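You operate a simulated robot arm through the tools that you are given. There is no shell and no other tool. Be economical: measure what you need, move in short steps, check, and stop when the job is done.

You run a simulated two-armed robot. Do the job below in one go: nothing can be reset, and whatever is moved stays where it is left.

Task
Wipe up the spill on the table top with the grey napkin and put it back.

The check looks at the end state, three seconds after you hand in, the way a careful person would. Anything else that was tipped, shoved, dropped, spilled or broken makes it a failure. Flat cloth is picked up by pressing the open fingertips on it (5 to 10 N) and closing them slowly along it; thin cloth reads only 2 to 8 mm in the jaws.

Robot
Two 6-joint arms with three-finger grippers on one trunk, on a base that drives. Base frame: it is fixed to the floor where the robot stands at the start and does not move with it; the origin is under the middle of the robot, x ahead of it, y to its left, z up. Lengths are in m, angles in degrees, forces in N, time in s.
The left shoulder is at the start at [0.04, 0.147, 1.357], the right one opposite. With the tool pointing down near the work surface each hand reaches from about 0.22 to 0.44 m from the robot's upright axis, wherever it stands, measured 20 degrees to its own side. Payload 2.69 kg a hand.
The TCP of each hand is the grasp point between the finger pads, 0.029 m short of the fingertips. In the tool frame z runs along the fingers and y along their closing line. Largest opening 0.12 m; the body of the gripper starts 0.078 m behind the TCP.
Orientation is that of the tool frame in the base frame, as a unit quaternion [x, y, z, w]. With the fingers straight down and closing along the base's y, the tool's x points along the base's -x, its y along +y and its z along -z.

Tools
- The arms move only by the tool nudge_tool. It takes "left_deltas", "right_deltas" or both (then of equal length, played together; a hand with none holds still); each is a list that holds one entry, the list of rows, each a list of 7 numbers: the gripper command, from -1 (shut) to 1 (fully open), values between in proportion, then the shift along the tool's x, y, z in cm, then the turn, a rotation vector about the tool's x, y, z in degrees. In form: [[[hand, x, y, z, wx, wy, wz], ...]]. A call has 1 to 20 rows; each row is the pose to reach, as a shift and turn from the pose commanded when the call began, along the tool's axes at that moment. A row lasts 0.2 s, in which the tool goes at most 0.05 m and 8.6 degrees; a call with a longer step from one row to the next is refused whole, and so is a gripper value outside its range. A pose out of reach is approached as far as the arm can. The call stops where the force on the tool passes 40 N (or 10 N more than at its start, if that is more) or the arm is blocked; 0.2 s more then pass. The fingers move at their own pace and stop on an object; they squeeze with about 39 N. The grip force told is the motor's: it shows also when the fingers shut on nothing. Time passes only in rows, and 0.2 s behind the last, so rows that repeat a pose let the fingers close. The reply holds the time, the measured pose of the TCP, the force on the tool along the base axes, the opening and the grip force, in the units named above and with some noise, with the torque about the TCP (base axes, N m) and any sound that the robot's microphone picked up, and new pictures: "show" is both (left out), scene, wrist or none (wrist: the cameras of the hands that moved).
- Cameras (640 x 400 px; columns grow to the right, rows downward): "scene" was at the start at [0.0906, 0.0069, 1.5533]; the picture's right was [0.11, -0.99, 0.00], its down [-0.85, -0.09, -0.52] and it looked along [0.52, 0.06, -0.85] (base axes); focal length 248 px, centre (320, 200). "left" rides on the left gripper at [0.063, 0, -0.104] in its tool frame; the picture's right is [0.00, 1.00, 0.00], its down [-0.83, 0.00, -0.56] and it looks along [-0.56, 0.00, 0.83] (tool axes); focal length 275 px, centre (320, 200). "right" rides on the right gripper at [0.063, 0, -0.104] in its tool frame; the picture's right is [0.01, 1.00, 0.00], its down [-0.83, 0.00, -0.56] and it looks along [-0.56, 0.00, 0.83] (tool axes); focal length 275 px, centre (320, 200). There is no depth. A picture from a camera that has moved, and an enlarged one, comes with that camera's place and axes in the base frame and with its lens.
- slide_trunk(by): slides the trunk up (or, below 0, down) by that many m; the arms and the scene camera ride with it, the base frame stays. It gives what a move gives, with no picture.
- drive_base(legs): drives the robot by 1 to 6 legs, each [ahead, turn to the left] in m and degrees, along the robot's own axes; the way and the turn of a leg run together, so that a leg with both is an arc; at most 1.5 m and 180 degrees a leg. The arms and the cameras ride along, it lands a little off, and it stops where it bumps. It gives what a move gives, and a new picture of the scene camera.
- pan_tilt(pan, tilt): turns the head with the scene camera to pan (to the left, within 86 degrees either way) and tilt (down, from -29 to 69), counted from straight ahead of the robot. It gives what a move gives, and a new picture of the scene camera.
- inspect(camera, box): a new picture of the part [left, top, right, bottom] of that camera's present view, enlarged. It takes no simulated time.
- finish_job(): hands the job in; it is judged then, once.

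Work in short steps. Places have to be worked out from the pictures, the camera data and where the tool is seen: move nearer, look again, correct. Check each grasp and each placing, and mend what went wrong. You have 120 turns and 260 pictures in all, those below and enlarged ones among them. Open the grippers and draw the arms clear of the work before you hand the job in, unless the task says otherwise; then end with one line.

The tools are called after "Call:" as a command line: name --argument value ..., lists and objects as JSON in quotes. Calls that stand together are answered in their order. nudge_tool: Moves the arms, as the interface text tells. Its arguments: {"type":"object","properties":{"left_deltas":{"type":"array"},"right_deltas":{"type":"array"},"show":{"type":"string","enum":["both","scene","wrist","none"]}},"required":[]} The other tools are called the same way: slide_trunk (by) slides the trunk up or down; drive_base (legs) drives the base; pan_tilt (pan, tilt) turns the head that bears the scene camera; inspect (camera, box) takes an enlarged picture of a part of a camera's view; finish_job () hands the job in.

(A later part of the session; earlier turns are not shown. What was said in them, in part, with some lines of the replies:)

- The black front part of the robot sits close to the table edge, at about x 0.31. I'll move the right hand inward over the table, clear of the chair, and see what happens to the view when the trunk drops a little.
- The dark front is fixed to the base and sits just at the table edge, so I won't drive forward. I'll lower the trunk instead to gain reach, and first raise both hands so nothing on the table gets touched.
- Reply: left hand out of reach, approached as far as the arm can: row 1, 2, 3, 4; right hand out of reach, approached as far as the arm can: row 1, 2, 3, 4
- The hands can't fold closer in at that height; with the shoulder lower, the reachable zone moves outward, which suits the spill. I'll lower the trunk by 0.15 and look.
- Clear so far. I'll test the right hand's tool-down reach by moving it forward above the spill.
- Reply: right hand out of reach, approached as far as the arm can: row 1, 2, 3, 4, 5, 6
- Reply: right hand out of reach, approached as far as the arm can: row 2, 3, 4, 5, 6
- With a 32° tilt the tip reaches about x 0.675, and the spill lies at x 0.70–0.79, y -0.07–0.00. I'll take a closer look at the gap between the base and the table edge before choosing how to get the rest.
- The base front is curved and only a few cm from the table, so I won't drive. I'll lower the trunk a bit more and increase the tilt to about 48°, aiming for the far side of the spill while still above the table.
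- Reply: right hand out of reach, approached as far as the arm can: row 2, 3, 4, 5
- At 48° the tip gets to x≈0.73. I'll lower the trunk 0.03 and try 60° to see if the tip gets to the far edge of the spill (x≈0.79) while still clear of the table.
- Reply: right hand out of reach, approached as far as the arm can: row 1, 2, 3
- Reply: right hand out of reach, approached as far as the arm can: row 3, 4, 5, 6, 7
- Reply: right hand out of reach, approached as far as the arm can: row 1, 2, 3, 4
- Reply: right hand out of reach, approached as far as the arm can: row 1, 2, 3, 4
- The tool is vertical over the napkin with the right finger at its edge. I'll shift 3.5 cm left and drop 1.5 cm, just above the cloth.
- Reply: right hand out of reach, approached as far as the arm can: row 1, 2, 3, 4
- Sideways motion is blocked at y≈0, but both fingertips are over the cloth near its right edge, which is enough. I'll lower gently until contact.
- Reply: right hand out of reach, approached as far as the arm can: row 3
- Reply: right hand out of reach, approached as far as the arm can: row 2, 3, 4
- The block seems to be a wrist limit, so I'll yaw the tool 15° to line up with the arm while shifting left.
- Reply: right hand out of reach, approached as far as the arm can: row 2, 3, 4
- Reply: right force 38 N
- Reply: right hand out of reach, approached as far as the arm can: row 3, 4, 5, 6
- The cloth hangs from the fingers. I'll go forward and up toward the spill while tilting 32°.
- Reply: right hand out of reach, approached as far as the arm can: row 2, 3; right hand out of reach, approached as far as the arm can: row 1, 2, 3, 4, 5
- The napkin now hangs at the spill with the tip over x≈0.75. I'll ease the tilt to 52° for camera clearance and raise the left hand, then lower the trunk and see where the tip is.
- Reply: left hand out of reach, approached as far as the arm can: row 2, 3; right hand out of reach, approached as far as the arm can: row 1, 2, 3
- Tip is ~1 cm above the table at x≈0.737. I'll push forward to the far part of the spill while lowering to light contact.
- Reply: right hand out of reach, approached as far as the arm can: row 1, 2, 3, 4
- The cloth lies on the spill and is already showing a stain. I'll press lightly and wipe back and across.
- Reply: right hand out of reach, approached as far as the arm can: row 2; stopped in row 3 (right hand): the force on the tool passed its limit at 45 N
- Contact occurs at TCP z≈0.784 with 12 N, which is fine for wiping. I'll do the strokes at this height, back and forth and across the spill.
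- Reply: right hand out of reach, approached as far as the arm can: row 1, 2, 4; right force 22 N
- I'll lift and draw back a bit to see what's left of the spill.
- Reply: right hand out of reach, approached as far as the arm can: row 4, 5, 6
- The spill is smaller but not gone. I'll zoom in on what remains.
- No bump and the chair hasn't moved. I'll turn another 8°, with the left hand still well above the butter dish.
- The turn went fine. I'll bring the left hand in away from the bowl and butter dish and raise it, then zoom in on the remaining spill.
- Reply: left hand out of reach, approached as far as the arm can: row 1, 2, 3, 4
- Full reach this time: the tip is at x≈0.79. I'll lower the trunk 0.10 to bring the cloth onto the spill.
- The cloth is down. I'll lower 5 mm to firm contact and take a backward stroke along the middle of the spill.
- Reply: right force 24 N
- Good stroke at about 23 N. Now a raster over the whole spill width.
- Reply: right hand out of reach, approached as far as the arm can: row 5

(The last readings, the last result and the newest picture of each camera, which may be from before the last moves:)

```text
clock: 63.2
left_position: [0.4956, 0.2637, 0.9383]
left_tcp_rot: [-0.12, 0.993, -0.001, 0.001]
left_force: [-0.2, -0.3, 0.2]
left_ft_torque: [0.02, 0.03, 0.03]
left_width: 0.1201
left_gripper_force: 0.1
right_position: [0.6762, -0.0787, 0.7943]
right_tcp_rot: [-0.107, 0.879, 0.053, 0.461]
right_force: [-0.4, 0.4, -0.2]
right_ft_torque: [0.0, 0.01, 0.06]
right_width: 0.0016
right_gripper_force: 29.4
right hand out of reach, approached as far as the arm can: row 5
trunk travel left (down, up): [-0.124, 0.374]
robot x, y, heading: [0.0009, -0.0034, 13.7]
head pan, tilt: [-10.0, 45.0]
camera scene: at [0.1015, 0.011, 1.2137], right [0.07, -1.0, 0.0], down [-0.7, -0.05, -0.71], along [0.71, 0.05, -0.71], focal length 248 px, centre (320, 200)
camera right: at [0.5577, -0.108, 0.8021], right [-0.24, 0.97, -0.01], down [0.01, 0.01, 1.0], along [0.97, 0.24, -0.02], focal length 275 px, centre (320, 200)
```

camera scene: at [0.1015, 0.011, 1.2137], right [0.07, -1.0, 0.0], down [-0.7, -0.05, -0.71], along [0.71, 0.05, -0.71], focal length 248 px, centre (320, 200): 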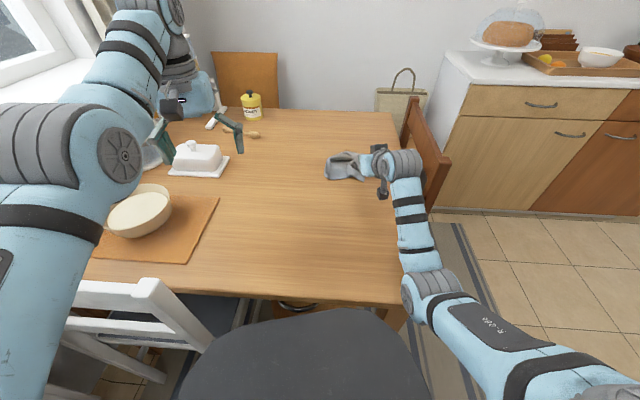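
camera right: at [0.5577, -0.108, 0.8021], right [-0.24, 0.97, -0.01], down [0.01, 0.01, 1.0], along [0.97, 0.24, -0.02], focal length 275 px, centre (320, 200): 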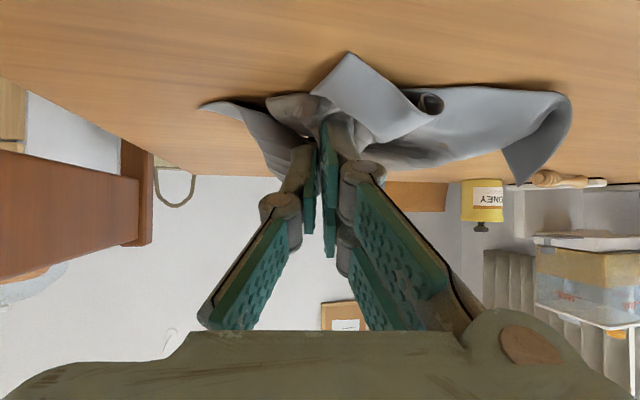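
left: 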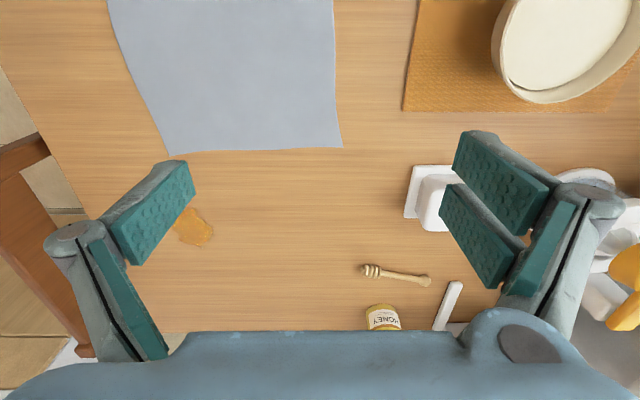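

The last strokes drifted up and lost contact. I'll lift, draw back and check the table.

Call:
slide_trunk --by 0.12

Call:
nudge_tool --right_deltas '[[[-1, 1, 1.5, -3, 0, 8, 0], [-1, 2, 3, -6, 0, 16, 0], [-1, 3, 4.5, -9, 0, 24, 0], [-1, 4, 6, -10, 0, 32, 0], [-1, 5, 7.5, -10, 0, 40, 0], [-1, 6, 9, -10, 0, 48, 0], [-1, 6, 9, -10, 0, 48, 0]]]' --show "both"

```text
clock: 64.7
left_position: [0.4965, 0.2632, 1.0568]
left_tcp_rot: [-0.121, 0.993, -0.001, -0.001]
left_force: [-0.3, -0.5, -0.3]
left_ft_torque: [0.03, -0.01, 0.02]
left_width: 0.1203
left_gripper_force: 0.1
right_position: [0.6764, -0.0773, 0.9014]
right_tcp_rot: [-0.108, 0.883, 0.055, 0.453]
right_force: [-0.6, -0.8, -0.1]
right_ft_torque: [0.04, 0.01, 0.01]
right_width: 0.0014
right_gripper_force: 30.0
trunk travel left (down, up): [-0.244, 0.254]
robot x, y, heading: [0.0009, -0.0004, 13.8]
head pan, tilt: [-10.0, 45.0]
```

```text
clock: 66.3
left_position: [0.4952, 0.2615, 1.0561]
left_tcp_rot: [-0.121, 0.993, 0.001, -0.001]
left_force: [-0.3, 0.1, 0.3]
left_ft_torque: [0.0, 0.01, 0.01]
left_width: 0.12
left_gripper_force: 0.1
right_position: [0.573, -0.0054, 0.8986]
right_tcp_rot: [-0.121, 0.991, 0.005, 0.055]
right_force: [0.6, 0.0, 0.2]
right_ft_torque: [-0.12, -0.03, -0.01]
right_width: 0.0021
right_gripper_force: 31.8
right hand out of reach, approached as far as the arm can: row 4, 5, 6, 7
trunk travel left (down, up): [-0.244, 0.254]
robot x, y, heading: [0.0, 0.0019, 13.7]
head pan, tilt: [-10.0, 45.0]
camera scene: at [0.1034, 0.0099, 1.3314], right [0.07, -1.0, 0.0], down [-0.71, -0.05, -0.71], along [0.71, 0.05, -0.71], focal length 248 px, centre (320, 200)
camera right: at [0.4997, -0.0235, 0.9952], right [-0.24, 0.97, 0.0], down [0.74, 0.19, 0.64], along [0.62, 0.15, -0.77], focal length 275 px, centre (320, 200)
```

scene: 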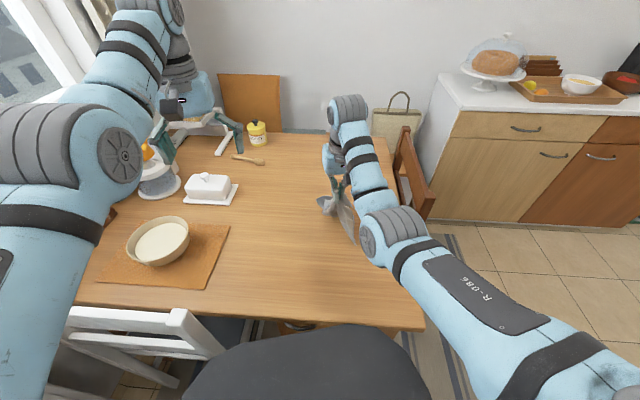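
right: 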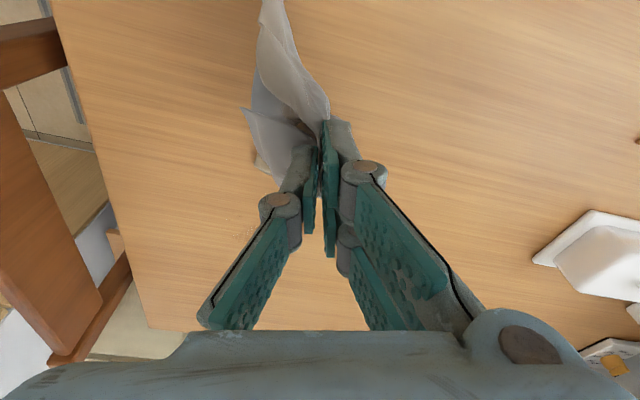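

It looks nearly clean; I'll zoom in to find any residue.

Call:
inspect --camera "right" --box '[140, 150, 340, 300]'

Call:
nudge_tool --right_deltas '[[[-1, 0, 3, 0, 0, 0, 0], [-1, 1, 6, 0, 0, 3, 0], [-1, 2, 9, 0, 0, 6, 0], [-1, 2, 9, 0, 0, 6, 0]]]' --show "wrist"

Call:
inspect --camera "right" --box '[100, 130, 340, 310]'

```text
2.67 times, centred on (240, 225) of right
camera zoom: at [0.4997, -0.0235, 0.9952], right [-0.24, 0.97, 0.0], down [0.74, 0.19, 0.64], along [0.62, 0.15, -0.77], focal length 734 px, centre (533, 133)
```

zoom: 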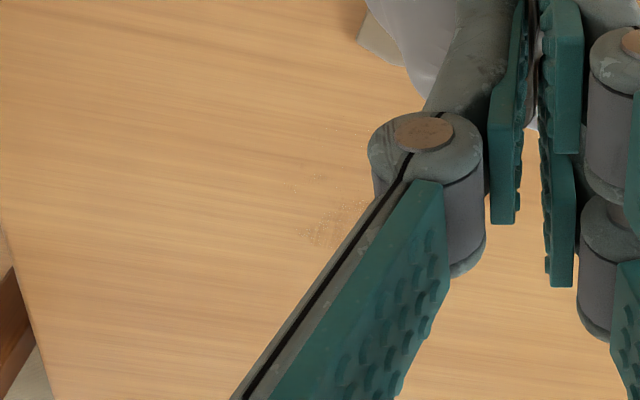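

```text
clock: 67.3
left_position: [0.497, 0.2617, 1.0561]
left_tcp_rot: [-0.121, 0.993, 0.0, -0.001]
left_force: [0.2, 0.3, 0.6]
left_ft_torque: [0.0, 0.01, 0.02]
left_width: 0.1202
left_gripper_force: 0.1
right_position: [0.5315, 0.0773, 0.8962]
right_tcp_rot: [-0.121, 0.993, 0.0, 0.003]
right_force: [-0.1, 1.0, -1.4]
right_ft_torque: [-0.01, -0.01, -0.01]
right_width: 0.0026
right_gripper_force: 32.3
trunk travel left (down, up): [-0.244, 0.254]
robot x, y, heading: [0.0013, 0.002, 13.9]
head pan, tilt: [-10.0, 45.0]
camera right: at [0.4693, 0.0619, 1.0006], right [-0.24, 0.97, 0.0], down [0.8, 0.2, 0.56], along [0.54, 0.14, -0.83], focal length 275 px, centre (320, 200)
```

right: 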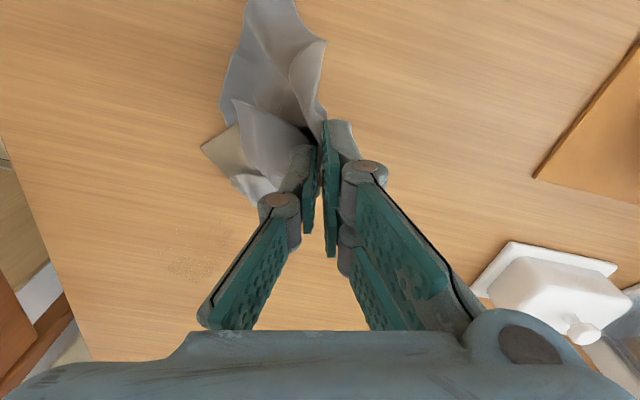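

```text
2.22 times, centred on (220, 220) of right
camera zoom: at [0.4693, 0.0619, 1.0006], right [-0.24, 0.97, 0.0], down [0.8, 0.2, 0.56], along [0.54, 0.14, -0.83], focal length 612 px, centre (542, 156)
```

zoom: 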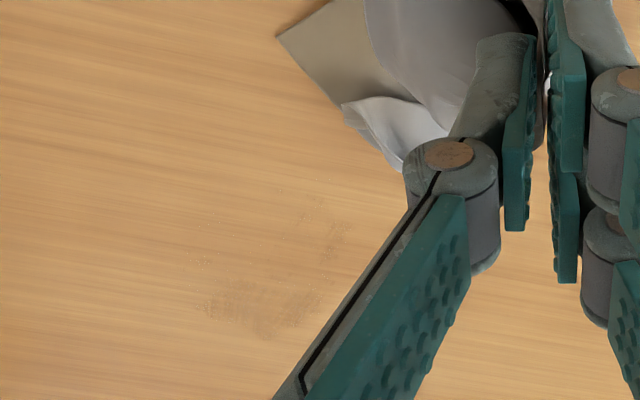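

Only a very faint film remains at x≈0.75–0.80, y≈-0.065–0.01. One more pass will do it, so I'll carry the cloth back over.

Call:
nudge_tool --right_deltas '[[[-1, -2.5, -2.1, 0, 0, -6.8, 0], [-1, -5, -4.3, 0, 0, -13.5, 0], [-1, -7.6, -6.4, 0, 0, -20.3, 0], [-1, -10.1, -8.5, 0, 0, -27, 0], [-1, -12.7, -10.7, 0, 0, -33.8, 0], [-1, -15.2, -12.8, 0, 0, -40.5, 0], [-1, -17.8, -15, 0, 0, -47, 0], [-1, -20.3, -17.1, 0, 0, -54, 0], [-1, -20.3, -17.1, 0, 0, -54, 0]]]' --show "none"

Call:
slide_trunk --by -0.11

```text
clock: 69.3
left_position: [0.4972, 0.2619, 1.0561]
left_tcp_rot: [-0.121, 0.993, 0.0, 0.0]
left_force: [0.5, 0.5, -1.2]
left_ft_torque: [0.0, 0.01, -0.02]
left_width: 0.12
left_gripper_force: 0.1
right_position: [0.7688, -0.0409, 0.8976]
right_tcp_rot: [-0.108, 0.883, 0.054, 0.453]
right_force: [-0.7, 0.4, 0.3]
right_ft_torque: [-0.08, 0.0, -0.08]
right_width: 0.0019
right_gripper_force: 31.8
trunk travel left (down, up): [-0.244, 0.254]
robot x, y, heading: [0.0017, -0.0005, 13.8]
head pan, tilt: [-10.0, 45.0]
```

```text
clock: 70.7
left_position: [0.4964, 0.2619, 0.9453]
left_tcp_rot: [-0.121, 0.993, 0.0, -0.001]
left_force: [-0.5, -0.4, 0.5]
left_ft_torque: [0.01, 0.0, -0.03]
left_width: 0.1201
left_gripper_force: 0.0
right_position: [0.7683, -0.0403, 0.7884]
right_tcp_rot: [-0.107, 0.883, 0.054, 0.453]
right_force: [0.3, 1.3, 1.3]
right_ft_torque: [0.03, 0.03, -0.02]
right_width: 0.0022
right_gripper_force: 31.7
trunk travel left (down, up): [-0.134, 0.364]
robot x, y, heading: [0.0025, -0.0001, 13.8]
head pan, tilt: [-10.0, 45.0]
```

I'll press to contact and sweep sideways in close rows over the far part, then one stroke back.

Call:
nudge_tool --right_deltas '[[[-1, 0.65, 0, 0.47, 0, 0, 0], [-1, 0.37, 1.94, 0.86, 0, 0, 0], [-1, 0.08, 3.88, 1.25, 0, 0, 0], [-1, 0.65, 4.12, 0.47, 0, 0, 0], [-1, 1.08, 1.21, -0.12, 0, 0, 0], [-1, 1.5, -1.7, -0.71, 0, 0, 0], [-1, 2.22, -2.43, -1.69, 0, 0, 0], [-1, 1.79, 0.48, -1.1, 0, 0, 0], [-1, 1.36, 3.39, -0.51, 0, 0, 0], [-1, 1.86, 4.12, -1.2, 0, 0, 0], [-1, 2.36, 0.72, -1.89, 0, 0, 0], [-1, 2.79, -2.19, -2.47, 0, 0, 0], [-1, 1.08, -2.91, -0.12, 0, 0, 0], [-1, 0.29, -1.7, 0.96, 0, 0, 0], [-1, -0.06, 0.73, 1.45, 0, 0, 0], [-1, 2.22, 1.69, -1.69, 0, 0, 0], [-1, 4.5, 2.65, -4.83, 0, 0, 0]]]' --show "wrist"

```text
clock: 74.3
left_position: [0.4958, 0.2617, 0.9466]
left_tcp_rot: [-0.121, 0.993, -0.001, 0.002]
left_force: [0.1, 0.4, 0.1]
left_ft_torque: [0.01, 0.08, -0.01]
left_width: 0.1201
left_gripper_force: 0.0
right_position: [0.7714, -0.0171, 0.7837]
right_tcp_rot: [-0.106, 0.876, 0.055, 0.467]
right_force: [-4.5, 0.5, 17.6]
right_ft_torque: [0.18, 0.04, 0.08]
right_width: 0.0016
right_gripper_force: 29.1
right hand out of reach, approached as far as the arm can: row 3, 15, 16, 17
trunk travel left (down, up): [-0.134, 0.364]
robot x, y, heading: [0.0032, 0.0012, 13.6]
head pan, tilt: [-10.0, 45.0]
stopped in row 17 (right hand): the force on the tool passed its limit at 45 N (the readings are from after the stop); the commanded pose is now the measured one
camera right: at [0.6534, -0.0476, 0.7902], right [-0.24, 0.97, -0.01], down [0.0, 0.01, 1.0], along [0.97, 0.24, 0.0], focal length 275 px, centre (320, 200)
```

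right: 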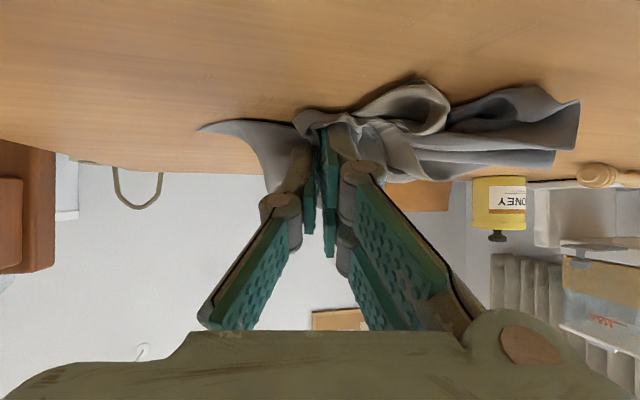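

Now I'll lift and draw back again to check; the honey dipper looks undisturbed.

Call:
slide_trunk --by 0.12

Call:
nudge_tool --right_deltas '[[[-1, 2, 1, -4, 0, 8, 0], [-1, 4, 2, -8, 0, 16, 0], [-1, 6, 4, -12, 0, 24, 0], [-1, 8, 6, -14, 0, 32, 0], [-1, 10, 8, -16, 0, 40, 0], [-1, 12, 9, -17, 0, 48, 0], [-1, 13, 10, -17, 0, 55, 0], [-1, 13, 10, -17, 0, 55, 0]]]' --show "both"

Call:
inspect --camera "right" --box '[100, 130, 340, 310]'

```text
clock: 75.8
left_position: [0.4985, 0.2618, 1.064]
left_tcp_rot: [-0.121, 0.993, -0.001, 0.0]
left_force: [-0.3, -0.1, 0.4]
left_ft_torque: [0.01, 0.0, 0.0]
left_width: 0.12
left_gripper_force: 0.2
right_position: [0.7706, -0.0197, 0.898]
right_tcp_rot: [-0.107, 0.879, 0.054, 0.461]
right_force: [-1.4, 0.3, 0.0]
right_ft_torque: [0.02, 0.0, 0.04]
right_width: 0.0018
right_gripper_force: 32.1
trunk travel left (down, up): [-0.254, 0.244]
robot x, y, heading: [-0.0007, 0.0016, 13.9]
head pan, tilt: [-10.0, 45.0]
```

```text
clock: 77.6
left_position: [0.4982, 0.2613, 1.0659]
left_tcp_rot: [-0.121, 0.993, -0.001, 0.0]
left_force: [0.3, -0.9, 0.3]
left_ft_torque: [0.0, -0.04, 0.02]
left_width: 0.12
left_gripper_force: 0.1
right_position: [0.5662, 0.0412, 0.8862]
right_tcp_rot: [-0.12, 0.993, -0.002, 0.003]
right_force: [-0.6, 1.4, -0.6]
right_ft_torque: [0.01, 0.0, -0.02]
right_width: 0.0019
right_gripper_force: 31.3
right hand out of reach, approached as far as the arm can: row 1, 2, 3, 4, 5, 6, 7, 8
trunk travel left (down, up): [-0.254, 0.244]
robot x, y, heading: [0.0012, 0.0037, 13.9]
head pan, tilt: [-10.0, 45.0]
camera scene: at [0.1035, 0.0101, 1.3413], right [0.07, -1.0, 0.0], down [-0.71, -0.05, -0.71], along [0.71, 0.05, -0.71], focal length 248 px, centre (320, 200)
camera right: at [0.505, 0.0266, 0.9903], right [-0.24, 0.97, 0.0], down [0.8, 0.2, 0.56], along [0.54, 0.13, -0.83], focal length 275 px, centre (320, 200)
```

scene: 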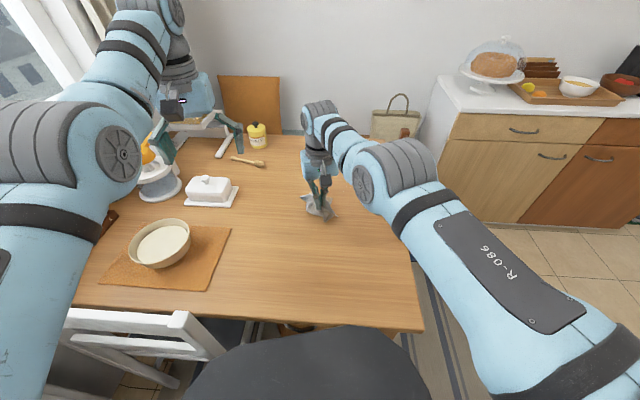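
right: 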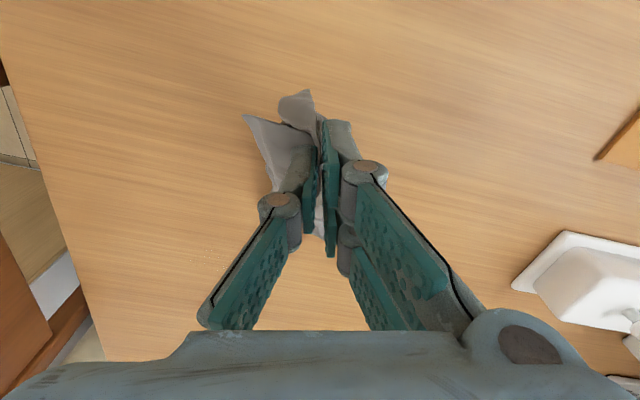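

```text
2.22 times, centred on (220, 220) of right
camera zoom: at [0.505, 0.0266, 0.9903], right [-0.24, 0.97, 0.0], down [0.8, 0.2, 0.56], along [0.54, 0.13, -0.83], focal length 612 px, centre (542, 156)
```

zoom: 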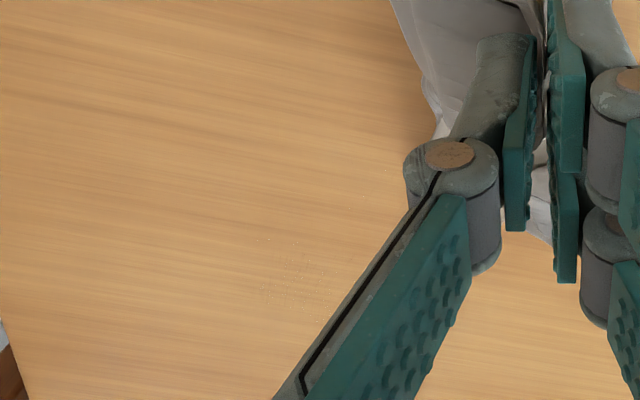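

Almost gone. I'll shift the hand to the left to uncover the part hidden behind the finger.

Call:
nudge_tool --right_deltas '[[[-1, 1, 3, 0, 0, 0, 0], [-1, 3, 5, 0, 0, 0, 0], [-1, 4, 7, 0, 0, 0, 0], [-1, 4, 7, 0, 0, 0, 0]]]' --show "none"

Call:
inspect --camera "right" --box '[60, 150, 300, 310]'

Call:
inspect --camera "scene" --box '[230, 120, 400, 240]'

```text
clock: 78.6
left_position: [0.4987, 0.2623, 1.0653]
left_tcp_rot: [-0.12, 0.993, 0.0, 0.0]
left_force: [-0.2, 0.8, -0.5]
left_ft_torque: [0.05, 0.0, 0.01]
left_width: 0.1198
left_gripper_force: 0.1
right_position: [0.5268, 0.1097, 0.8864]
right_tcp_rot: [-0.12, 0.993, -0.001, 0.003]
right_force: [0.5, 0.3, 1.1]
right_ft_torque: [-0.1, -0.06, 0.02]
right_width: 0.0019
right_gripper_force: 31.6
right hand out of reach, approached as far as the arm can: row 2, 3, 4
trunk travel left (down, up): [-0.254, 0.244]
robot x, y, heading: [-0.002, -0.0014, 14.0]
head pan, tilt: [-10.0, 45.0]
```

```text
2.50 times, centred on (180, 230) of right
camera zoom: at [0.4643, 0.0948, 0.989], right [-0.24, 0.97, 0.0], down [0.8, 0.2, 0.56], along [0.54, 0.13, -0.83], focal length 688 px, centre (670, 125)
```

zoom: 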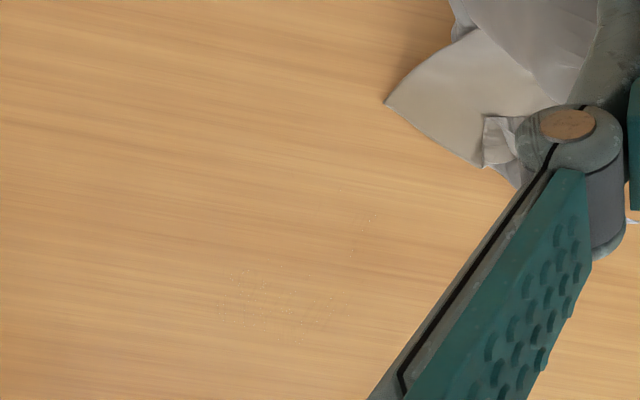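

```text
3.33 times, centred on (315, 180) of scene
camera zoom: at [0.1036, 0.0101, 1.3413], right [0.07, -1.0, 0.0], down [-0.71, -0.05, -0.71], along [0.71, 0.05, -0.71], focal length 828 px, centre (337, 267)
```

zoom: 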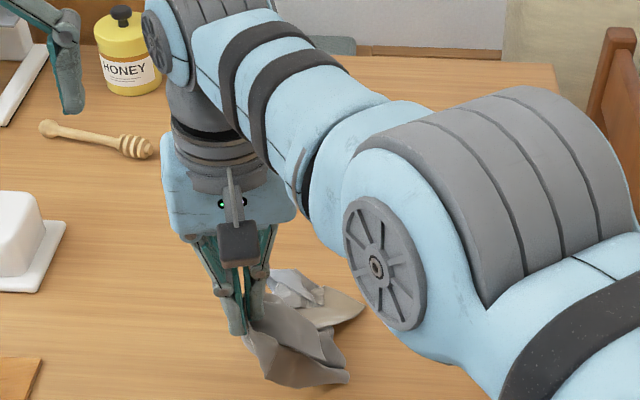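

Just a few faint specks near (0.77, -0.03). One last pass over them.

Call:
nudge_tool --right_deltas '[[[-1, -2.4, -2.5, 0, 0, -6.8, 0], [-1, -4.9, -5.1, -0.5, 0, -13.5, 0], [-1, -7.3, -7.6, -1, 0, -20.3, 0], [-1, -9.7, -10.1, -1.4, 0, -27, 0], [-1, -12.2, -12.7, -1.4, 0, -33.8, 0], [-1, -14.6, -15.2, -1.4, 0, -40.5, 0], [-1, -17, -17.8, -1.4, 0, -47, 0], [-1, -19.5, -20.3, -1.4, 0, -54, 0], [-1, -19.5, -20.3, -1.4, 0, -54, 0]]]' --show "none"

Call:
slide_trunk --by -0.11

```text
clock: 80.6
left_position: [0.497, 0.2614, 1.0662]
left_tcp_rot: [-0.121, 0.993, -0.001, 0.0]
left_force: [-0.1, -0.6, 0.3]
left_ft_torque: [0.0, -0.03, -0.02]
left_width: 0.1198
left_gripper_force: 0.0
right_position: [0.7752, -0.0395, 0.8986]
right_tcp_rot: [-0.108, 0.883, 0.053, 0.454]
right_force: [-0.3, 1.2, 0.7]
right_ft_torque: [0.02, -0.02, -0.02]
right_width: 0.0026
right_gripper_force: 33.3
right hand out of reach, approached as far as the arm can: row 1, 2, 3, 4, 5, 6, 7, 8, 9
trunk travel left (down, up): [-0.254, 0.244]
robot x, y, heading: [0.0019, -0.0002, 13.7]
head pan, tilt: [-10.0, 45.0]
```

```text
clock: 82.0
left_position: [0.4968, 0.2617, 0.956]
left_tcp_rot: [-0.122, 0.993, -0.001, 0.0]
left_force: [-0.7, 0.1, 0.2]
left_ft_torque: [0.01, -0.02, 0.01]
left_width: 0.1198
left_gripper_force: 0.0
right_position: [0.7744, -0.0379, 0.7898]
right_tcp_rot: [-0.106, 0.883, 0.053, 0.454]
right_force: [-1.1, 0.3, 0.3]
right_ft_torque: [-0.06, -0.02, -0.04]
right_width: 0.0024
right_gripper_force: 32.9
trunk travel left (down, up): [-0.144, 0.354]
robot x, y, heading: [0.0001, 0.0014, 14.0]
head pan, tilt: [-10.0, 45.0]
```

Pressing down and sweeping in close rows from the far edge back.

Call:
nudge_tool --right_deltas '[[[-1, 0.7, 0, 0.3, 0, 0, 0], [-1, 1.38, 0.24, -0.2, 0, 0, 0], [-1, 0.95, 3.15, 0.39, 0, 0, 0], [-1, 1.38, 0.24, -0.2, 0, 0, 0], [-1, 1.81, -2.67, -0.79, 0, 0, 0], [-1, 2.38, -2.43, -1.57, 0, 0, 0], [-1, 1.95, 0.48, -0.98, 0, 0, 0], [-1, 1.52, 3.39, -0.39, 0, 0, 0], [-1, 2.09, 3.63, -1.18, 0, 0, 0], [-1, 2.52, 0.72, -1.77, 0, 0, 0], [-1, 2.95, -2.19, -2.35, 0, 0, 0], [-1, 3.52, -1.95, -3.14, 0, 0, 0], [-1, 3.09, 0.96, -2.55, 0, 0, 0], [-1, 2.66, 3.87, -1.96, 0, 0, 0], [-1, 3.23, 4.11, -2.75, 0, 0, 0], [-1, 3.66, 1.2, -3.34, 0, 0, 0], [-1, 4.09, -1.71, -3.92, 0, 0, 0]]]' --show "none"

Call:
slide_trunk --by 0.13

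Call:
nudge_tool --right_deltas '[[[-1, 1, 2, -3, 0, 8, 0], [-1, 2, 4, -6, 0, 16, 0], [-1, 4, 6, -9, 0, 24, 0], [-1, 6, 9, -11, 0, 32, 0], [-1, 8, 12, -12, 0, 40, 0], [-1, 9, 14, -12, 0, 48, 0], [-1, 10, 16, -12, 0, 54, 0], [-1, 10, 16, -12, 0, 54, 0]]]' --show "both"

Call:
inspect --camera "right" --box '[60, 150, 300, 310]'

```text
clock: 84.4
left_position: [0.4951, 0.2614, 0.9565]
left_tcp_rot: [-0.121, 0.993, 0.0, 0.002]
left_force: [0.4, -0.3, 0.6]
left_ft_torque: [0.01, 0.06, 0.02]
left_width: 0.1198
left_gripper_force: 0.0
right_position: [0.7789, -0.0551, 0.7838]
right_tcp_rot: [-0.106, 0.877, 0.057, 0.465]
right_force: [-3.7, -3.9, 24.4]
right_ft_torque: [-0.16, -0.26, -0.27]
right_width: 0.0014
right_gripper_force: 31.2
right hand out of reach, approached as far as the arm can: row 2, 4, 5, 6, 7, 8, 9, 10, 11, 12
trunk travel left (down, up): [-0.144, 0.354]
robot x, y, heading: [-0.0005, -0.0004, 13.9]
head pan, tilt: [-10.0, 45.0]
stopped in row 12 (right hand): the force on the tool passed its limit at 49 N (the readings are from after the stop); the commanded pose is now the measured one
```

```text
clock: 86.0
left_position: [0.4981, 0.2615, 1.0842]
left_tcp_rot: [-0.121, 0.993, -0.001, 0.0]
left_force: [0.3, -0.3, -0.6]
left_ft_torque: [0.01, 0.01, -0.02]
left_width: 0.12
left_gripper_force: 0.0
right_position: [0.7778, -0.0556, 0.9059]
right_tcp_rot: [-0.107, 0.881, 0.055, 0.458]
right_force: [-0.8, -1.0, -0.6]
right_ft_torque: [-0.11, -0.03, -0.13]
right_width: 0.0019
right_gripper_force: 32.0
trunk travel left (down, up): [-0.274, 0.224]
robot x, y, heading: [0.0012, -0.0036, 14.2]
head pan, tilt: [-10.0, 45.0]
```

```text
clock: 87.8
left_position: [0.4962, 0.2624, 1.0859]
left_tcp_rot: [-0.121, 0.993, -0.001, 0.001]
left_force: [-0.1, 0.5, 0.4]
left_ft_torque: [0.0, 0.03, -0.01]
left_width: 0.1198
left_gripper_force: 0.1
right_position: [0.5662, 0.0533, 0.8927]
right_tcp_rot: [-0.12, 0.993, 0.002, 0.007]
right_force: [-0.1, 0.6, -0.7]
right_ft_torque: [0.1, 0.05, 0.0]
right_width: 0.0021
right_gripper_force: 30.1
right hand out of reach, approached as far as the arm can: row 1, 2, 3, 4, 5, 7, 8
trunk travel left (down, up): [-0.274, 0.224]
robot x, y, heading: [0.0027, -0.0012, 14.1]
head pan, tilt: [-10.0, 45.0]
camera scene: at [0.1034, 0.0105, 1.361], right [0.07, -1.0, 0.0], down [-0.71, -0.05, -0.71], along [0.71, 0.05, -0.71], focal length 248 px, centre (320, 200)
camera right: at [0.5034, 0.0358, 0.9971], right [-0.24, 0.97, 0.0], down [0.8, 0.2, 0.57], along [0.55, 0.14, -0.82], focal length 275 px, centre (320, 200)
```

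scene: 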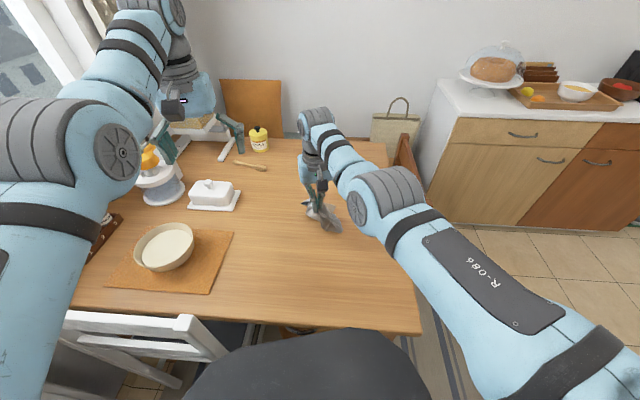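
right: 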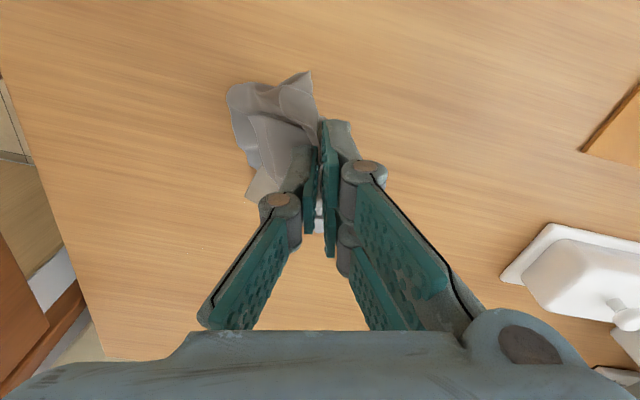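

```text
2.50 times, centred on (180, 230) of right
camera zoom: at [0.5034, 0.0358, 0.9971], right [-0.24, 0.97, 0.0], down [0.8, 0.2, 0.57], along [0.55, 0.14, -0.82], focal length 688 px, centre (670, 125)
```

zoom: 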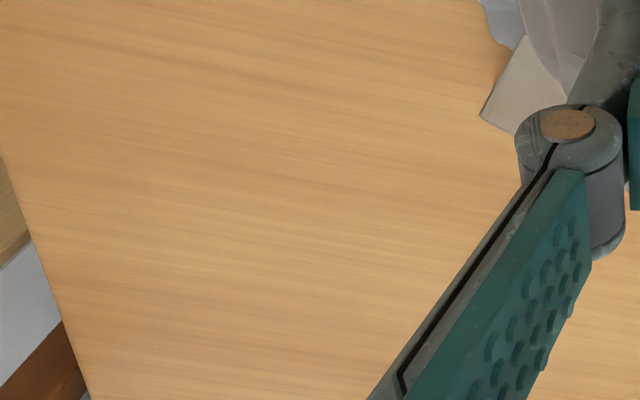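

The table is clean. To put the napkin back at about x 0.35–0.61, y -0.04–0.22, I'll raise the trunk so the cloth hangs free, then look at its shape.

Call:
slide_trunk --by 0.18

Call:
pan_tilt --pan -10 --tilt 60

Call:
inspect --camera "scene" --box '[230, 40, 410, 260]'

```text
clock: 89.8
left_position: [0.4969, 0.261, 1.2664]
left_tcp_rot: [-0.121, 0.993, -0.001, 0.001]
left_force: [0.1, 0.0, 0.5]
left_ft_torque: [-0.02, -0.02, 0.01]
left_width: 0.12
left_gripper_force: 0.1
right_position: [0.5656, 0.0516, 1.074]
right_tcp_rot: [-0.12, 0.993, 0.001, 0.007]
right_force: [-0.4, 0.5, -0.2]
right_ft_torque: [-0.06, -0.04, -0.01]
right_width: 0.0023
right_gripper_force: 32.7
trunk travel left (down, up): [-0.454, 0.044]
robot x, y, heading: [0.0037, -0.0011, 14.0]
head pan, tilt: [-10.0, 45.0]
```

```text
clock: 90.5
left_position: [0.498, 0.2622, 1.2669]
left_tcp_rot: [-0.121, 0.993, -0.001, 0.001]
left_force: [0.7, -0.3, 0.5]
left_ft_torque: [0.01, 0.0, -0.04]
left_width: 0.1201
left_gripper_force: 0.1
right_position: [0.5672, 0.052, 1.0744]
right_tcp_rot: [-0.12, 0.993, 0.0, 0.008]
right_force: [-0.2, 0.2, 0.2]
right_ft_torque: [0.01, 0.01, 0.01]
right_width: 0.0024
right_gripper_force: 33.3
trunk travel left (down, up): [-0.454, 0.044]
robot x, y, heading: [0.0015, 0.0018, 14.3]
head pan, tilt: [-10.0, 60.0]
camera scene: at [0.0889, 0.0096, 1.5222], right [0.07, -1.0, 0.0], down [-0.86, -0.06, -0.5], along [0.5, 0.03, -0.87], focal length 248 px, centre (320, 200)
```

scene: 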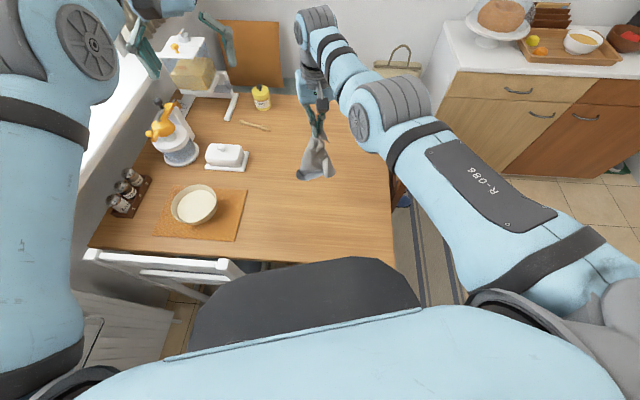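

```text
1.82 times, centred on (320, 150) of scene
camera zoom: at [0.0889, 0.0096, 1.5222], right [0.07, -1.0, 0.0], down [-0.86, -0.06, -0.5], along [0.5, 0.03, -0.87], focal length 452 px, centre (320, 291)
```

zoom: 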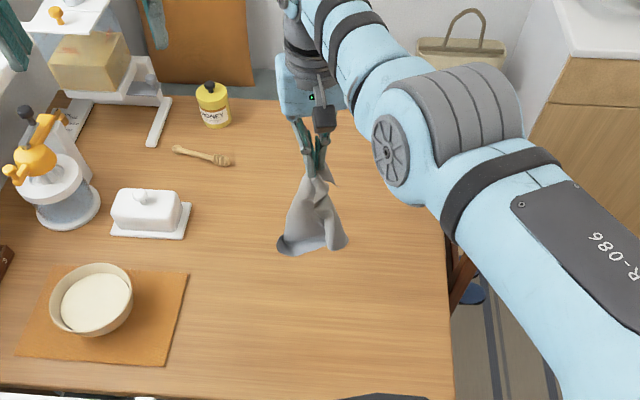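

The cloth hangs as a neat tent. I'll move the left hand aside for room and bring the cloth back over the napkin's place, a bit toward its near-left side.

Call:
nudge_tool --left_deltas '[[[1, 0, 2, 0, 0, 0, 0], [1, 0, 4, 0, 0, 0, 0], [1, 0, 6, 0, 0, 0, 0], [1, 0, 8, 0, 0, 0, 0], [1, 0, 8, 0, 0, 0, 0]]]' --right_deltas '[[[-1, 0, 1, 3, 0, 0, 0], [-1, 2, 3, 6, 0, 0, 0], [-1, 5, 6, 8, 0, 0, 0], [-1, 8, 9, 9, 0, 0, 0], [-1, 11.4, 12, 9, 0, 0, 0]]]' --show "scene"

```text
clock: 91.7
left_position: [0.4821, 0.341, 1.2662]
left_tcp_rot: [-0.121, 0.993, 0.0, 0.0]
left_force: [-0.3, 0.1, 0.2]
left_ft_torque: [0.04, 0.0, 0.0]
left_width: 0.12
left_gripper_force: 0.1
left hand out of reach, approached as far as the arm can: row 3, 4, 5
right_position: [0.4968, 0.0983, 0.973]
right_tcp_rot: [-0.117, 0.993, -0.003, 0.01]
right_force: [0.5, 0.0, 1.0]
right_ft_torque: [0.09, 0.01, 0.03]
right_width: 0.0015
right_gripper_force: 29.1
right hand out of reach, approached as far as the arm can: row 1, 4, 5
trunk travel left (down, up): [-0.454, 0.044]
robot x, y, heading: [0.0011, 0.0002, 13.7]
head pan, tilt: [-10.0, 60.0]
camera scene: at [0.0899, 0.0089, 1.5221], right [0.07, -1.0, 0.0], down [-0.86, -0.06, -0.5], along [0.5, 0.04, -0.87], focal length 248 px, centre (320, 200)
```

scene: 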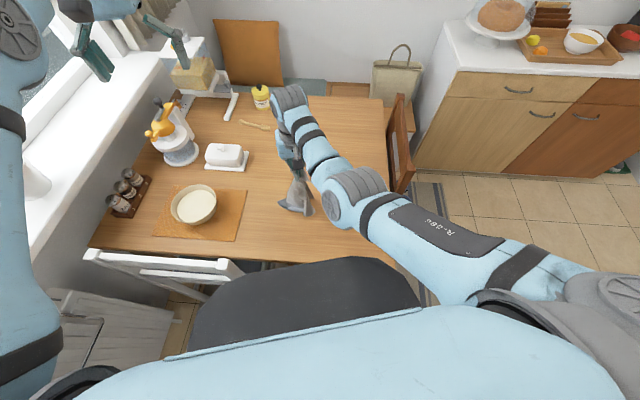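

The cloth is just above the table near the right place. I'll go further in and down so its lower end lands at the near-left part.

Call:
nudge_tool --right_deltas '[[[-1, 1, 1, 1.5, 0, 0, 0], [-1, 3, 2, 3, 0, 0, 0], [-1, 5, 4, 4.5, 0, 0, 0], [-1, 7, 5.5, 5, 0, 0, 0], [-1, 7, 5.5, 5, 0, 0, 0]]]' --show "scene"

```text
clock: 92.9
left_position: [0.4809, 0.3405, 1.2665]
left_tcp_rot: [-0.122, 0.993, -0.002, 0.0]
left_force: [0.2, -0.8, -0.5]
left_ft_torque: [0.0, 0.01, -0.01]
left_width: 0.1201
left_gripper_force: 0.1
right_position: [0.4767, 0.1016, 0.8967]
right_tcp_rot: [-0.113, 0.994, -0.004, 0.009]
right_force: [0.4, 0.1, 0.2]
right_ft_torque: [-0.04, 0.0, 0.02]
right_width: 0.0025
right_gripper_force: 32.4
right hand out of reach, approached as far as the arm can: row 1, 2, 3, 4, 5
trunk travel left (down, up): [-0.454, 0.044]
robot x, y, heading: [-0.0006, -0.0014, 14.1]
head pan, tilt: [-10.0, 60.0]
camera scene: at [0.0888, 0.0096, 1.5222], right [0.07, -1.0, 0.0], down [-0.86, -0.06, -0.5], along [0.5, 0.03, -0.87], focal length 248 px, centre (320, 200)
```

scene: 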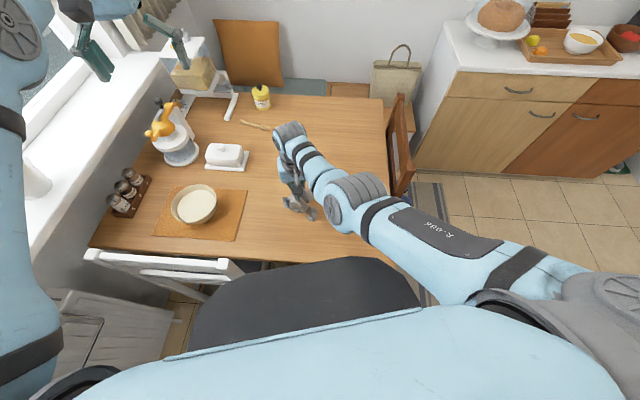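

I'll continue inward while lowering, since the lower height frees the inner reach.

Call:
nudge_tool --right_deltas '[[[-1, 2, 1, 1.5, 0, 0, 0], [-1, 4, 2, 2.5, 0, 0, 0], [-1, 6, 3, 3.5, 0, 0, 0], [-1, 8, 3, 3.5, 0, 0, 0], [-1, 8, 3, 3.5, 0, 0, 0]]]' --show "both"

```text
clock: 94.1
left_position: [0.4809, 0.3403, 1.2667]
left_tcp_rot: [-0.121, 0.993, -0.001, 0.0]
left_force: [1.3, 0.3, -0.2]
left_ft_torque: [-0.03, 0.03, 0.0]
left_width: 0.1199
left_gripper_force: 0.0
right_position: [0.4405, 0.107, 0.8392]
right_tcp_rot: [-0.119, 0.993, 0.0, 0.008]
right_force: [0.3, -0.8, 0.4]
right_ft_torque: [-0.03, 0.0, 0.04]
right_width: 0.0014
right_gripper_force: 31.2
right hand out of reach, approached as far as the arm can: row 1, 2, 3, 4, 5
trunk travel left (down, up): [-0.454, 0.044]
robot x, y, heading: [0.0029, 0.0032, 14.0]
head pan, tilt: [-10.0, 60.0]
camera scene: at [0.0888, 0.0097, 1.5221], right [0.07, -1.0, 0.0], down [-0.86, -0.06, -0.5], along [0.5, 0.03, -0.87], focal length 248 px, centre (320, 200)
camera right: at [0.377, 0.0931, 0.9426], right [-0.24, 0.97, 0.0], down [0.8, 0.2, 0.57], along [0.55, 0.14, -0.82], focal length 275 px, centre (320, 200)
```

scene: 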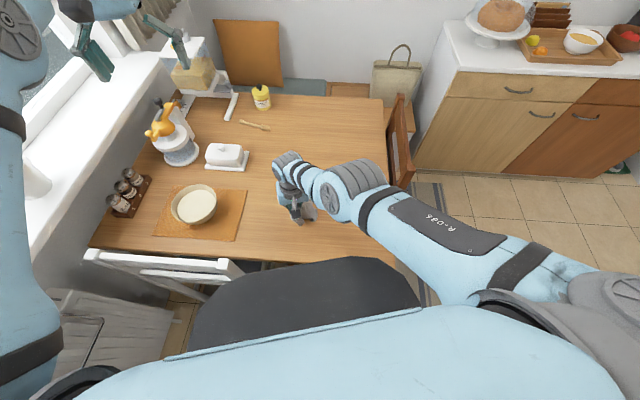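
right: 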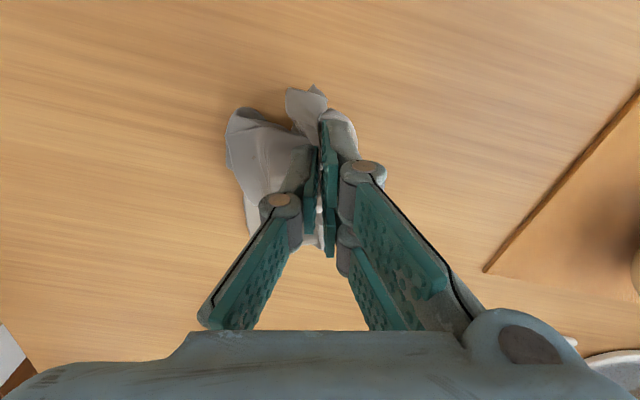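

The lower part is about to touch. I'll lower to the table while easing forward-right so the cloth lays out behind the fingers.

Call:
nudge_tool --right_deltas '[[[-1, 0, 0, 1.5, 0, 0, 0], [-1, 0, 0, 3, 0, 0, 0], [-1, -1.5, -1.5, 3.7, 0, 0, 0], [-1, -3, -3, 4.2, 0, 0, 0], [-1, -4.7, -4.5, 4.6, 0, 0, 0], [-1, -4.7, -4.5, 5.0, 0, 0, 0]]]' --show "both"

```text
clock: 95.5
left_position: [0.482, 0.3414, 1.2668]
left_tcp_rot: [-0.121, 0.993, -0.001, 0.0]
left_force: [-0.2, 0.7, -0.6]
left_ft_torque: [0.01, 0.03, 0.03]
left_width: 0.1201
left_gripper_force: 0.0
right_position: [0.4617, 0.0602, 0.814]
right_tcp_rot: [-0.12, 0.993, 0.001, 0.008]
right_force: [0.7, -0.8, 1.1]
right_ft_torque: [-0.03, -0.02, -0.01]
right_width: 0.002
right_gripper_force: 32.2
right hand out of reach, approached as far as the arm can: row 1, 2, 3, 4, 5, 6
trunk travel left (down, up): [-0.454, 0.044]
robot x, y, heading: [0.0014, -0.0018, 14.1]
head pan, tilt: [-10.0, 60.0]
camera scene: at [0.0886, 0.0096, 1.5222], right [0.07, -1.0, 0.0], down [-0.86, -0.06, -0.5], along [0.5, 0.03, -0.87], focal length 248 px, centre (320, 200)
camera right: at [0.3982, 0.0434, 0.9173], right [-0.24, 0.97, 0.0], down [0.8, 0.2, 0.57], along [0.55, 0.14, -0.82], focal length 275 px, centre (320, 200)
```

scene: 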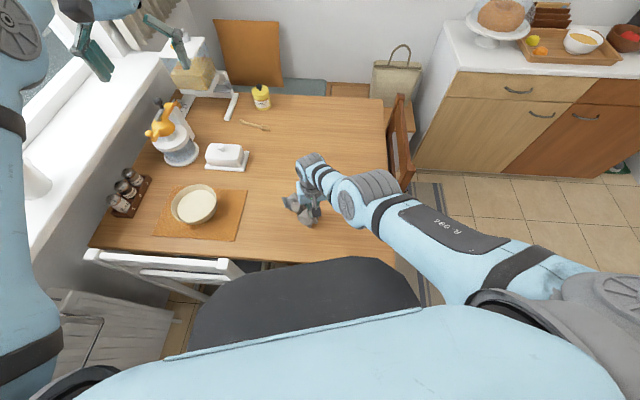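
right: 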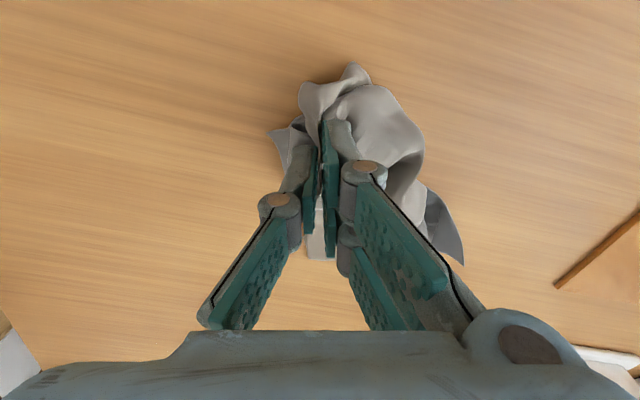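

I'll finish the descent with the trunk, 2.5 cm, and release the cloth.

Call:
slide_trunk --by -0.025

Call:
nudge_tool --right_deltas '[[[-0.9, 0, 0, 0, 0, 0, 0], [-0.7, 0, 0, 0, 0, 0, 0], [-0.4, 0, 0, 0, 0, 0, 0], [-0.2, 0, 0, 0, 0, 0, 0], [-0.2, 0, 0, 0, 0, 0, 0]]]' --show "none"

Call:
slide_trunk --by 0.065

Call:
inspect --camera "right" --box '[0, 0, 640, 400]'

```text
clock: 96.2
left_position: [0.4812, 0.3417, 1.2399]
left_tcp_rot: [-0.121, 0.993, -0.001, 0.0]
left_force: [0.7, -0.3, 0.0]
left_ft_torque: [0.02, 0.03, 0.01]
left_width: 0.1198
left_gripper_force: 0.0
right_position: [0.4621, 0.0595, 0.7878]
right_tcp_rot: [-0.12, 0.993, 0.001, 0.008]
right_force: [1.0, 0.3, 0.9]
right_ft_torque: [0.05, 0.02, -0.02]
right_width: 0.0022
right_gripper_force: 32.1
trunk travel left (down, up): [-0.429, 0.069]
robot x, y, heading: [0.0007, 0.0016, 14.4]
head pan, tilt: [-10.0, 60.0]
```

```text
clock: 97.5
left_position: [0.4816, 0.3395, 1.2403]
left_tcp_rot: [-0.122, 0.993, -0.001, 0.0]
left_force: [-0.4, 0.0, -1.3]
left_ft_torque: [0.02, -0.02, -0.03]
left_width: 0.12
left_gripper_force: 0.1
right_position: [0.462, 0.059, 0.788]
right_tcp_rot: [-0.119, 0.993, 0.001, 0.008]
right_force: [0.9, 0.0, 0.8]
right_ft_torque: [-0.01, -0.03, 0.0]
right_width: 0.0477
right_gripper_force: 0.0
trunk travel left (down, up): [-0.429, 0.069]
robot x, y, heading: [0.0016, -0.0015, 13.7]
head pan, tilt: [-10.0, 60.0]
```

```text
clock: 98.5
left_position: [0.4813, 0.3413, 1.305]
left_tcp_rot: [-0.122, 0.993, -0.003, 0.0]
left_force: [0.3, -0.9, 0.0]
left_ft_torque: [-0.04, 0.0, -0.03]
left_width: 0.1199
left_gripper_force: 0.0
right_position: [0.4621, 0.0595, 0.853]
right_tcp_rot: [-0.121, 0.993, 0.002, 0.008]
right_force: [0.4, -0.2, 0.4]
right_ft_torque: [-0.06, 0.0, 0.03]
right_width: 0.048
right_gripper_force: 0.2
trunk travel left (down, up): [-0.494, 0.004]
robot x, y, heading: [0.0002, -0.0017, 14.1]
head pan, tilt: [-10.0, 60.0]
```

```text
1.00 times, centred on (320, 200) of right (not enlarged: the box is as wide or as high as the picture)
camera zoom: at [0.3985, 0.0433, 0.9567], right [-0.24, 0.97, 0.0], down [0.8, 0.2, 0.57], along [0.55, 0.14, -0.82], focal length 275 px, centre (320, 200)
```

zoom: 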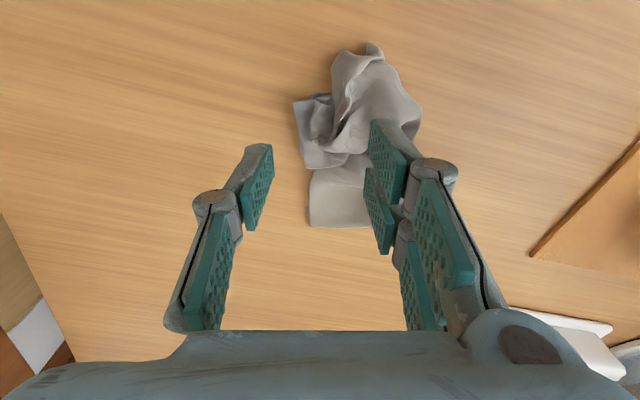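

Released; the napkin lies around (0.466, 0.089), right at its original centre, but bunched. I'll draw the arm clear and look at the shape to see if it can be spread.

Call:
nudge_tool --right_deltas '[[[-0.2, 0, -3, -3, 0, 0, 0], [-0.2, 0, -7, -5, 0, 0, 0], [-0.2, 0, -11, -6, 0, 0, 0], [-0.2, 0, -15, -6, 0, 0, 0], [-0.2, 0, -17, -6, 0, 0, 0]]]' --show "scene"

Call:
inspect --camera "scene" --box '[220, 100, 400, 260]'

```text
clock: 99.7
left_position: [0.4807, 0.3402, 1.3051]
left_tcp_rot: [-0.121, 0.993, 0.0, 0.0]
left_force: [0.6, 0.4, -0.1]
left_ft_torque: [-0.01, -0.01, 0.05]
left_width: 0.1199
left_gripper_force: 0.1
right_position: [0.5489, -0.0963, 0.8871]
right_tcp_rot: [-0.12, 0.993, 0.001, 0.007]
right_force: [-0.1, -0.3, 0.8]
right_ft_torque: [0.0, 0.01, -0.03]
right_width: 0.048
right_gripper_force: 0.0
right hand out of reach, approached as far as the arm can: row 1, 2, 3, 4, 5
trunk travel left (down, up): [-0.494, 0.004]
robot x, y, heading: [-0.0015, 0.0001, 14.1]
head pan, tilt: [-10.0, 60.0]
camera scene: at [0.0891, 0.0085, 1.5612], right [0.07, -1.0, 0.0], down [-0.86, -0.06, -0.5], along [0.5, 0.04, -0.87], focal length 248 px, centre (320, 200)
```

scene: 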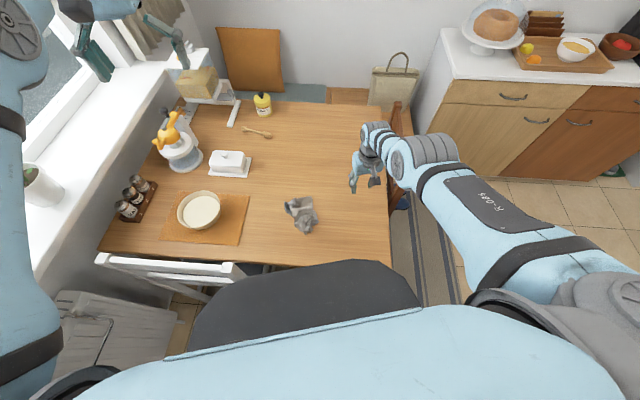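

```text
2.50 times, centred on (310, 180) of scene
camera zoom: at [0.0891, 0.0085, 1.5612], right [0.07, -1.0, 0.0], down [-0.86, -0.06, -0.5], along [0.5, 0.04, -0.87], focal length 621 px, centre (345, 250)
```

zoom: 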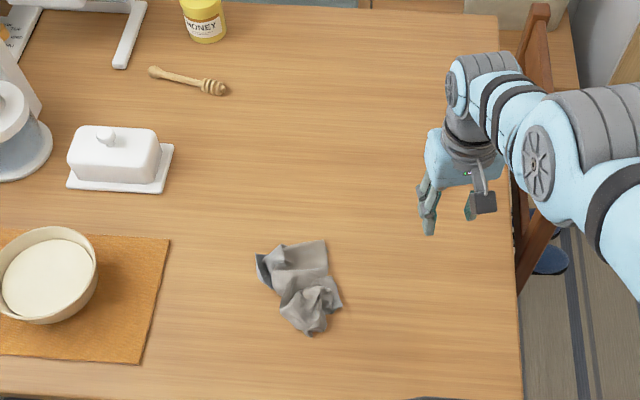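

The table is clean, everything else stands where it was, and the napkin lies within about 2 cm of its original centre. I'll raise the right hand, open it and take one last look at the spill area.

Call:
nudge_tool --right_deltas '[[[0, 0, 0, -3, 0, 0, 0], [0.5, 0, 0, -6, 0, 0, 0], [1, 0, 0, -9, 0, 0, 0], [1, 0, 0, -9, 0, 0, 0]]]' --show "both"

Call:
inspect --camera "scene" --box '[260, 100, 400, 200]'

```text
clock: 100.7
left_position: [0.4814, 0.3412, 1.3056]
left_tcp_rot: [-0.121, 0.993, -0.001, 0.0]
left_force: [0.6, 0.2, 0.0]
left_ft_torque: [-0.01, 0.0, 0.0]
left_width: 0.12
left_gripper_force: 0.2
right_position: [0.583, -0.0888, 0.9655]
right_tcp_rot: [-0.121, 0.993, 0.001, 0.008]
right_force: [0.5, -0.1, 0.9]
right_ft_torque: [-0.03, -0.01, 0.01]
right_width: 0.12
right_gripper_force: 0.0
right hand out of reach, approached as far as the arm can: row 1, 2, 3, 4
trunk travel left (down, up): [-0.494, 0.004]
robot x, y, heading: [-0.0008, 0.003, 13.8]
head pan, tilt: [-10.0, 60.0]
camera scene: at [0.0889, 0.0094, 1.5612], right [0.07, -1.0, 0.0], down [-0.86, -0.06, -0.5], along [0.5, 0.03, -0.87], focal length 248 px, centre (320, 200)
camera right: at [0.5203, -0.1042, 1.0689], right [-0.24, 0.97, 0.0], down [0.8, 0.2, 0.57], along [0.55, 0.14, -0.82], focal length 275 px, centre (320, 200)
```

scene: 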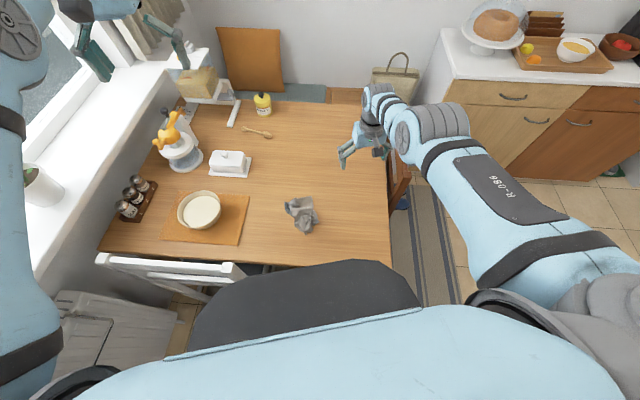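
right: 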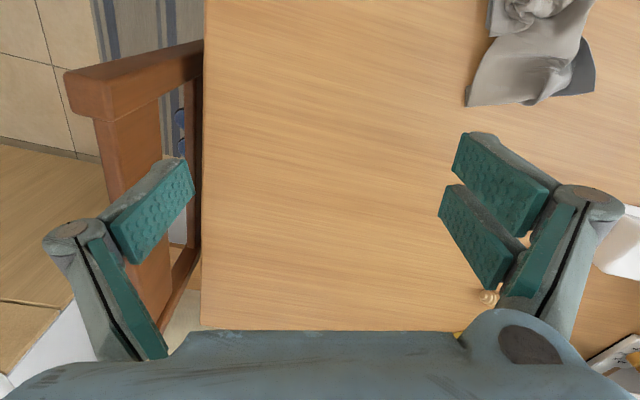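

```text
4.00 times, centred on (330, 150) of scene
camera zoom: at [0.0889, 0.0094, 1.5612], right [0.07, -1.0, 0.0], down [-0.86, -0.06, -0.5], along [0.5, 0.03, -0.87], focal length 994 px, centre (280, 400)
```

zoom: 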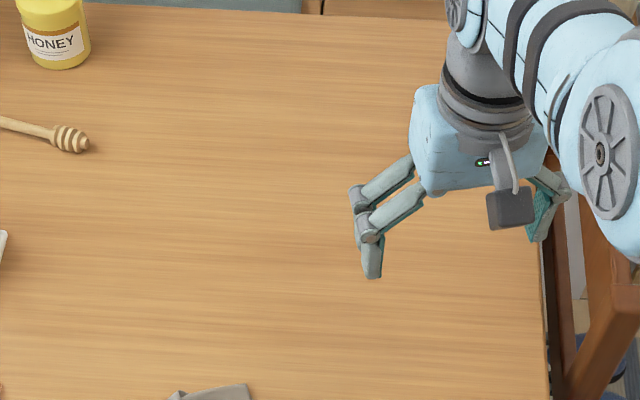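

The spill area is spotless, the napkin is back in its place, both grippers are open and both arms are clear. Handing in.

Call:
finish_job

```text
The job is handed in.
```

I wiped up the spill and put the grey napkin back about 2 cm from its original centre; it is bunched up rather than flat as it was, and I saw nothing else moved.
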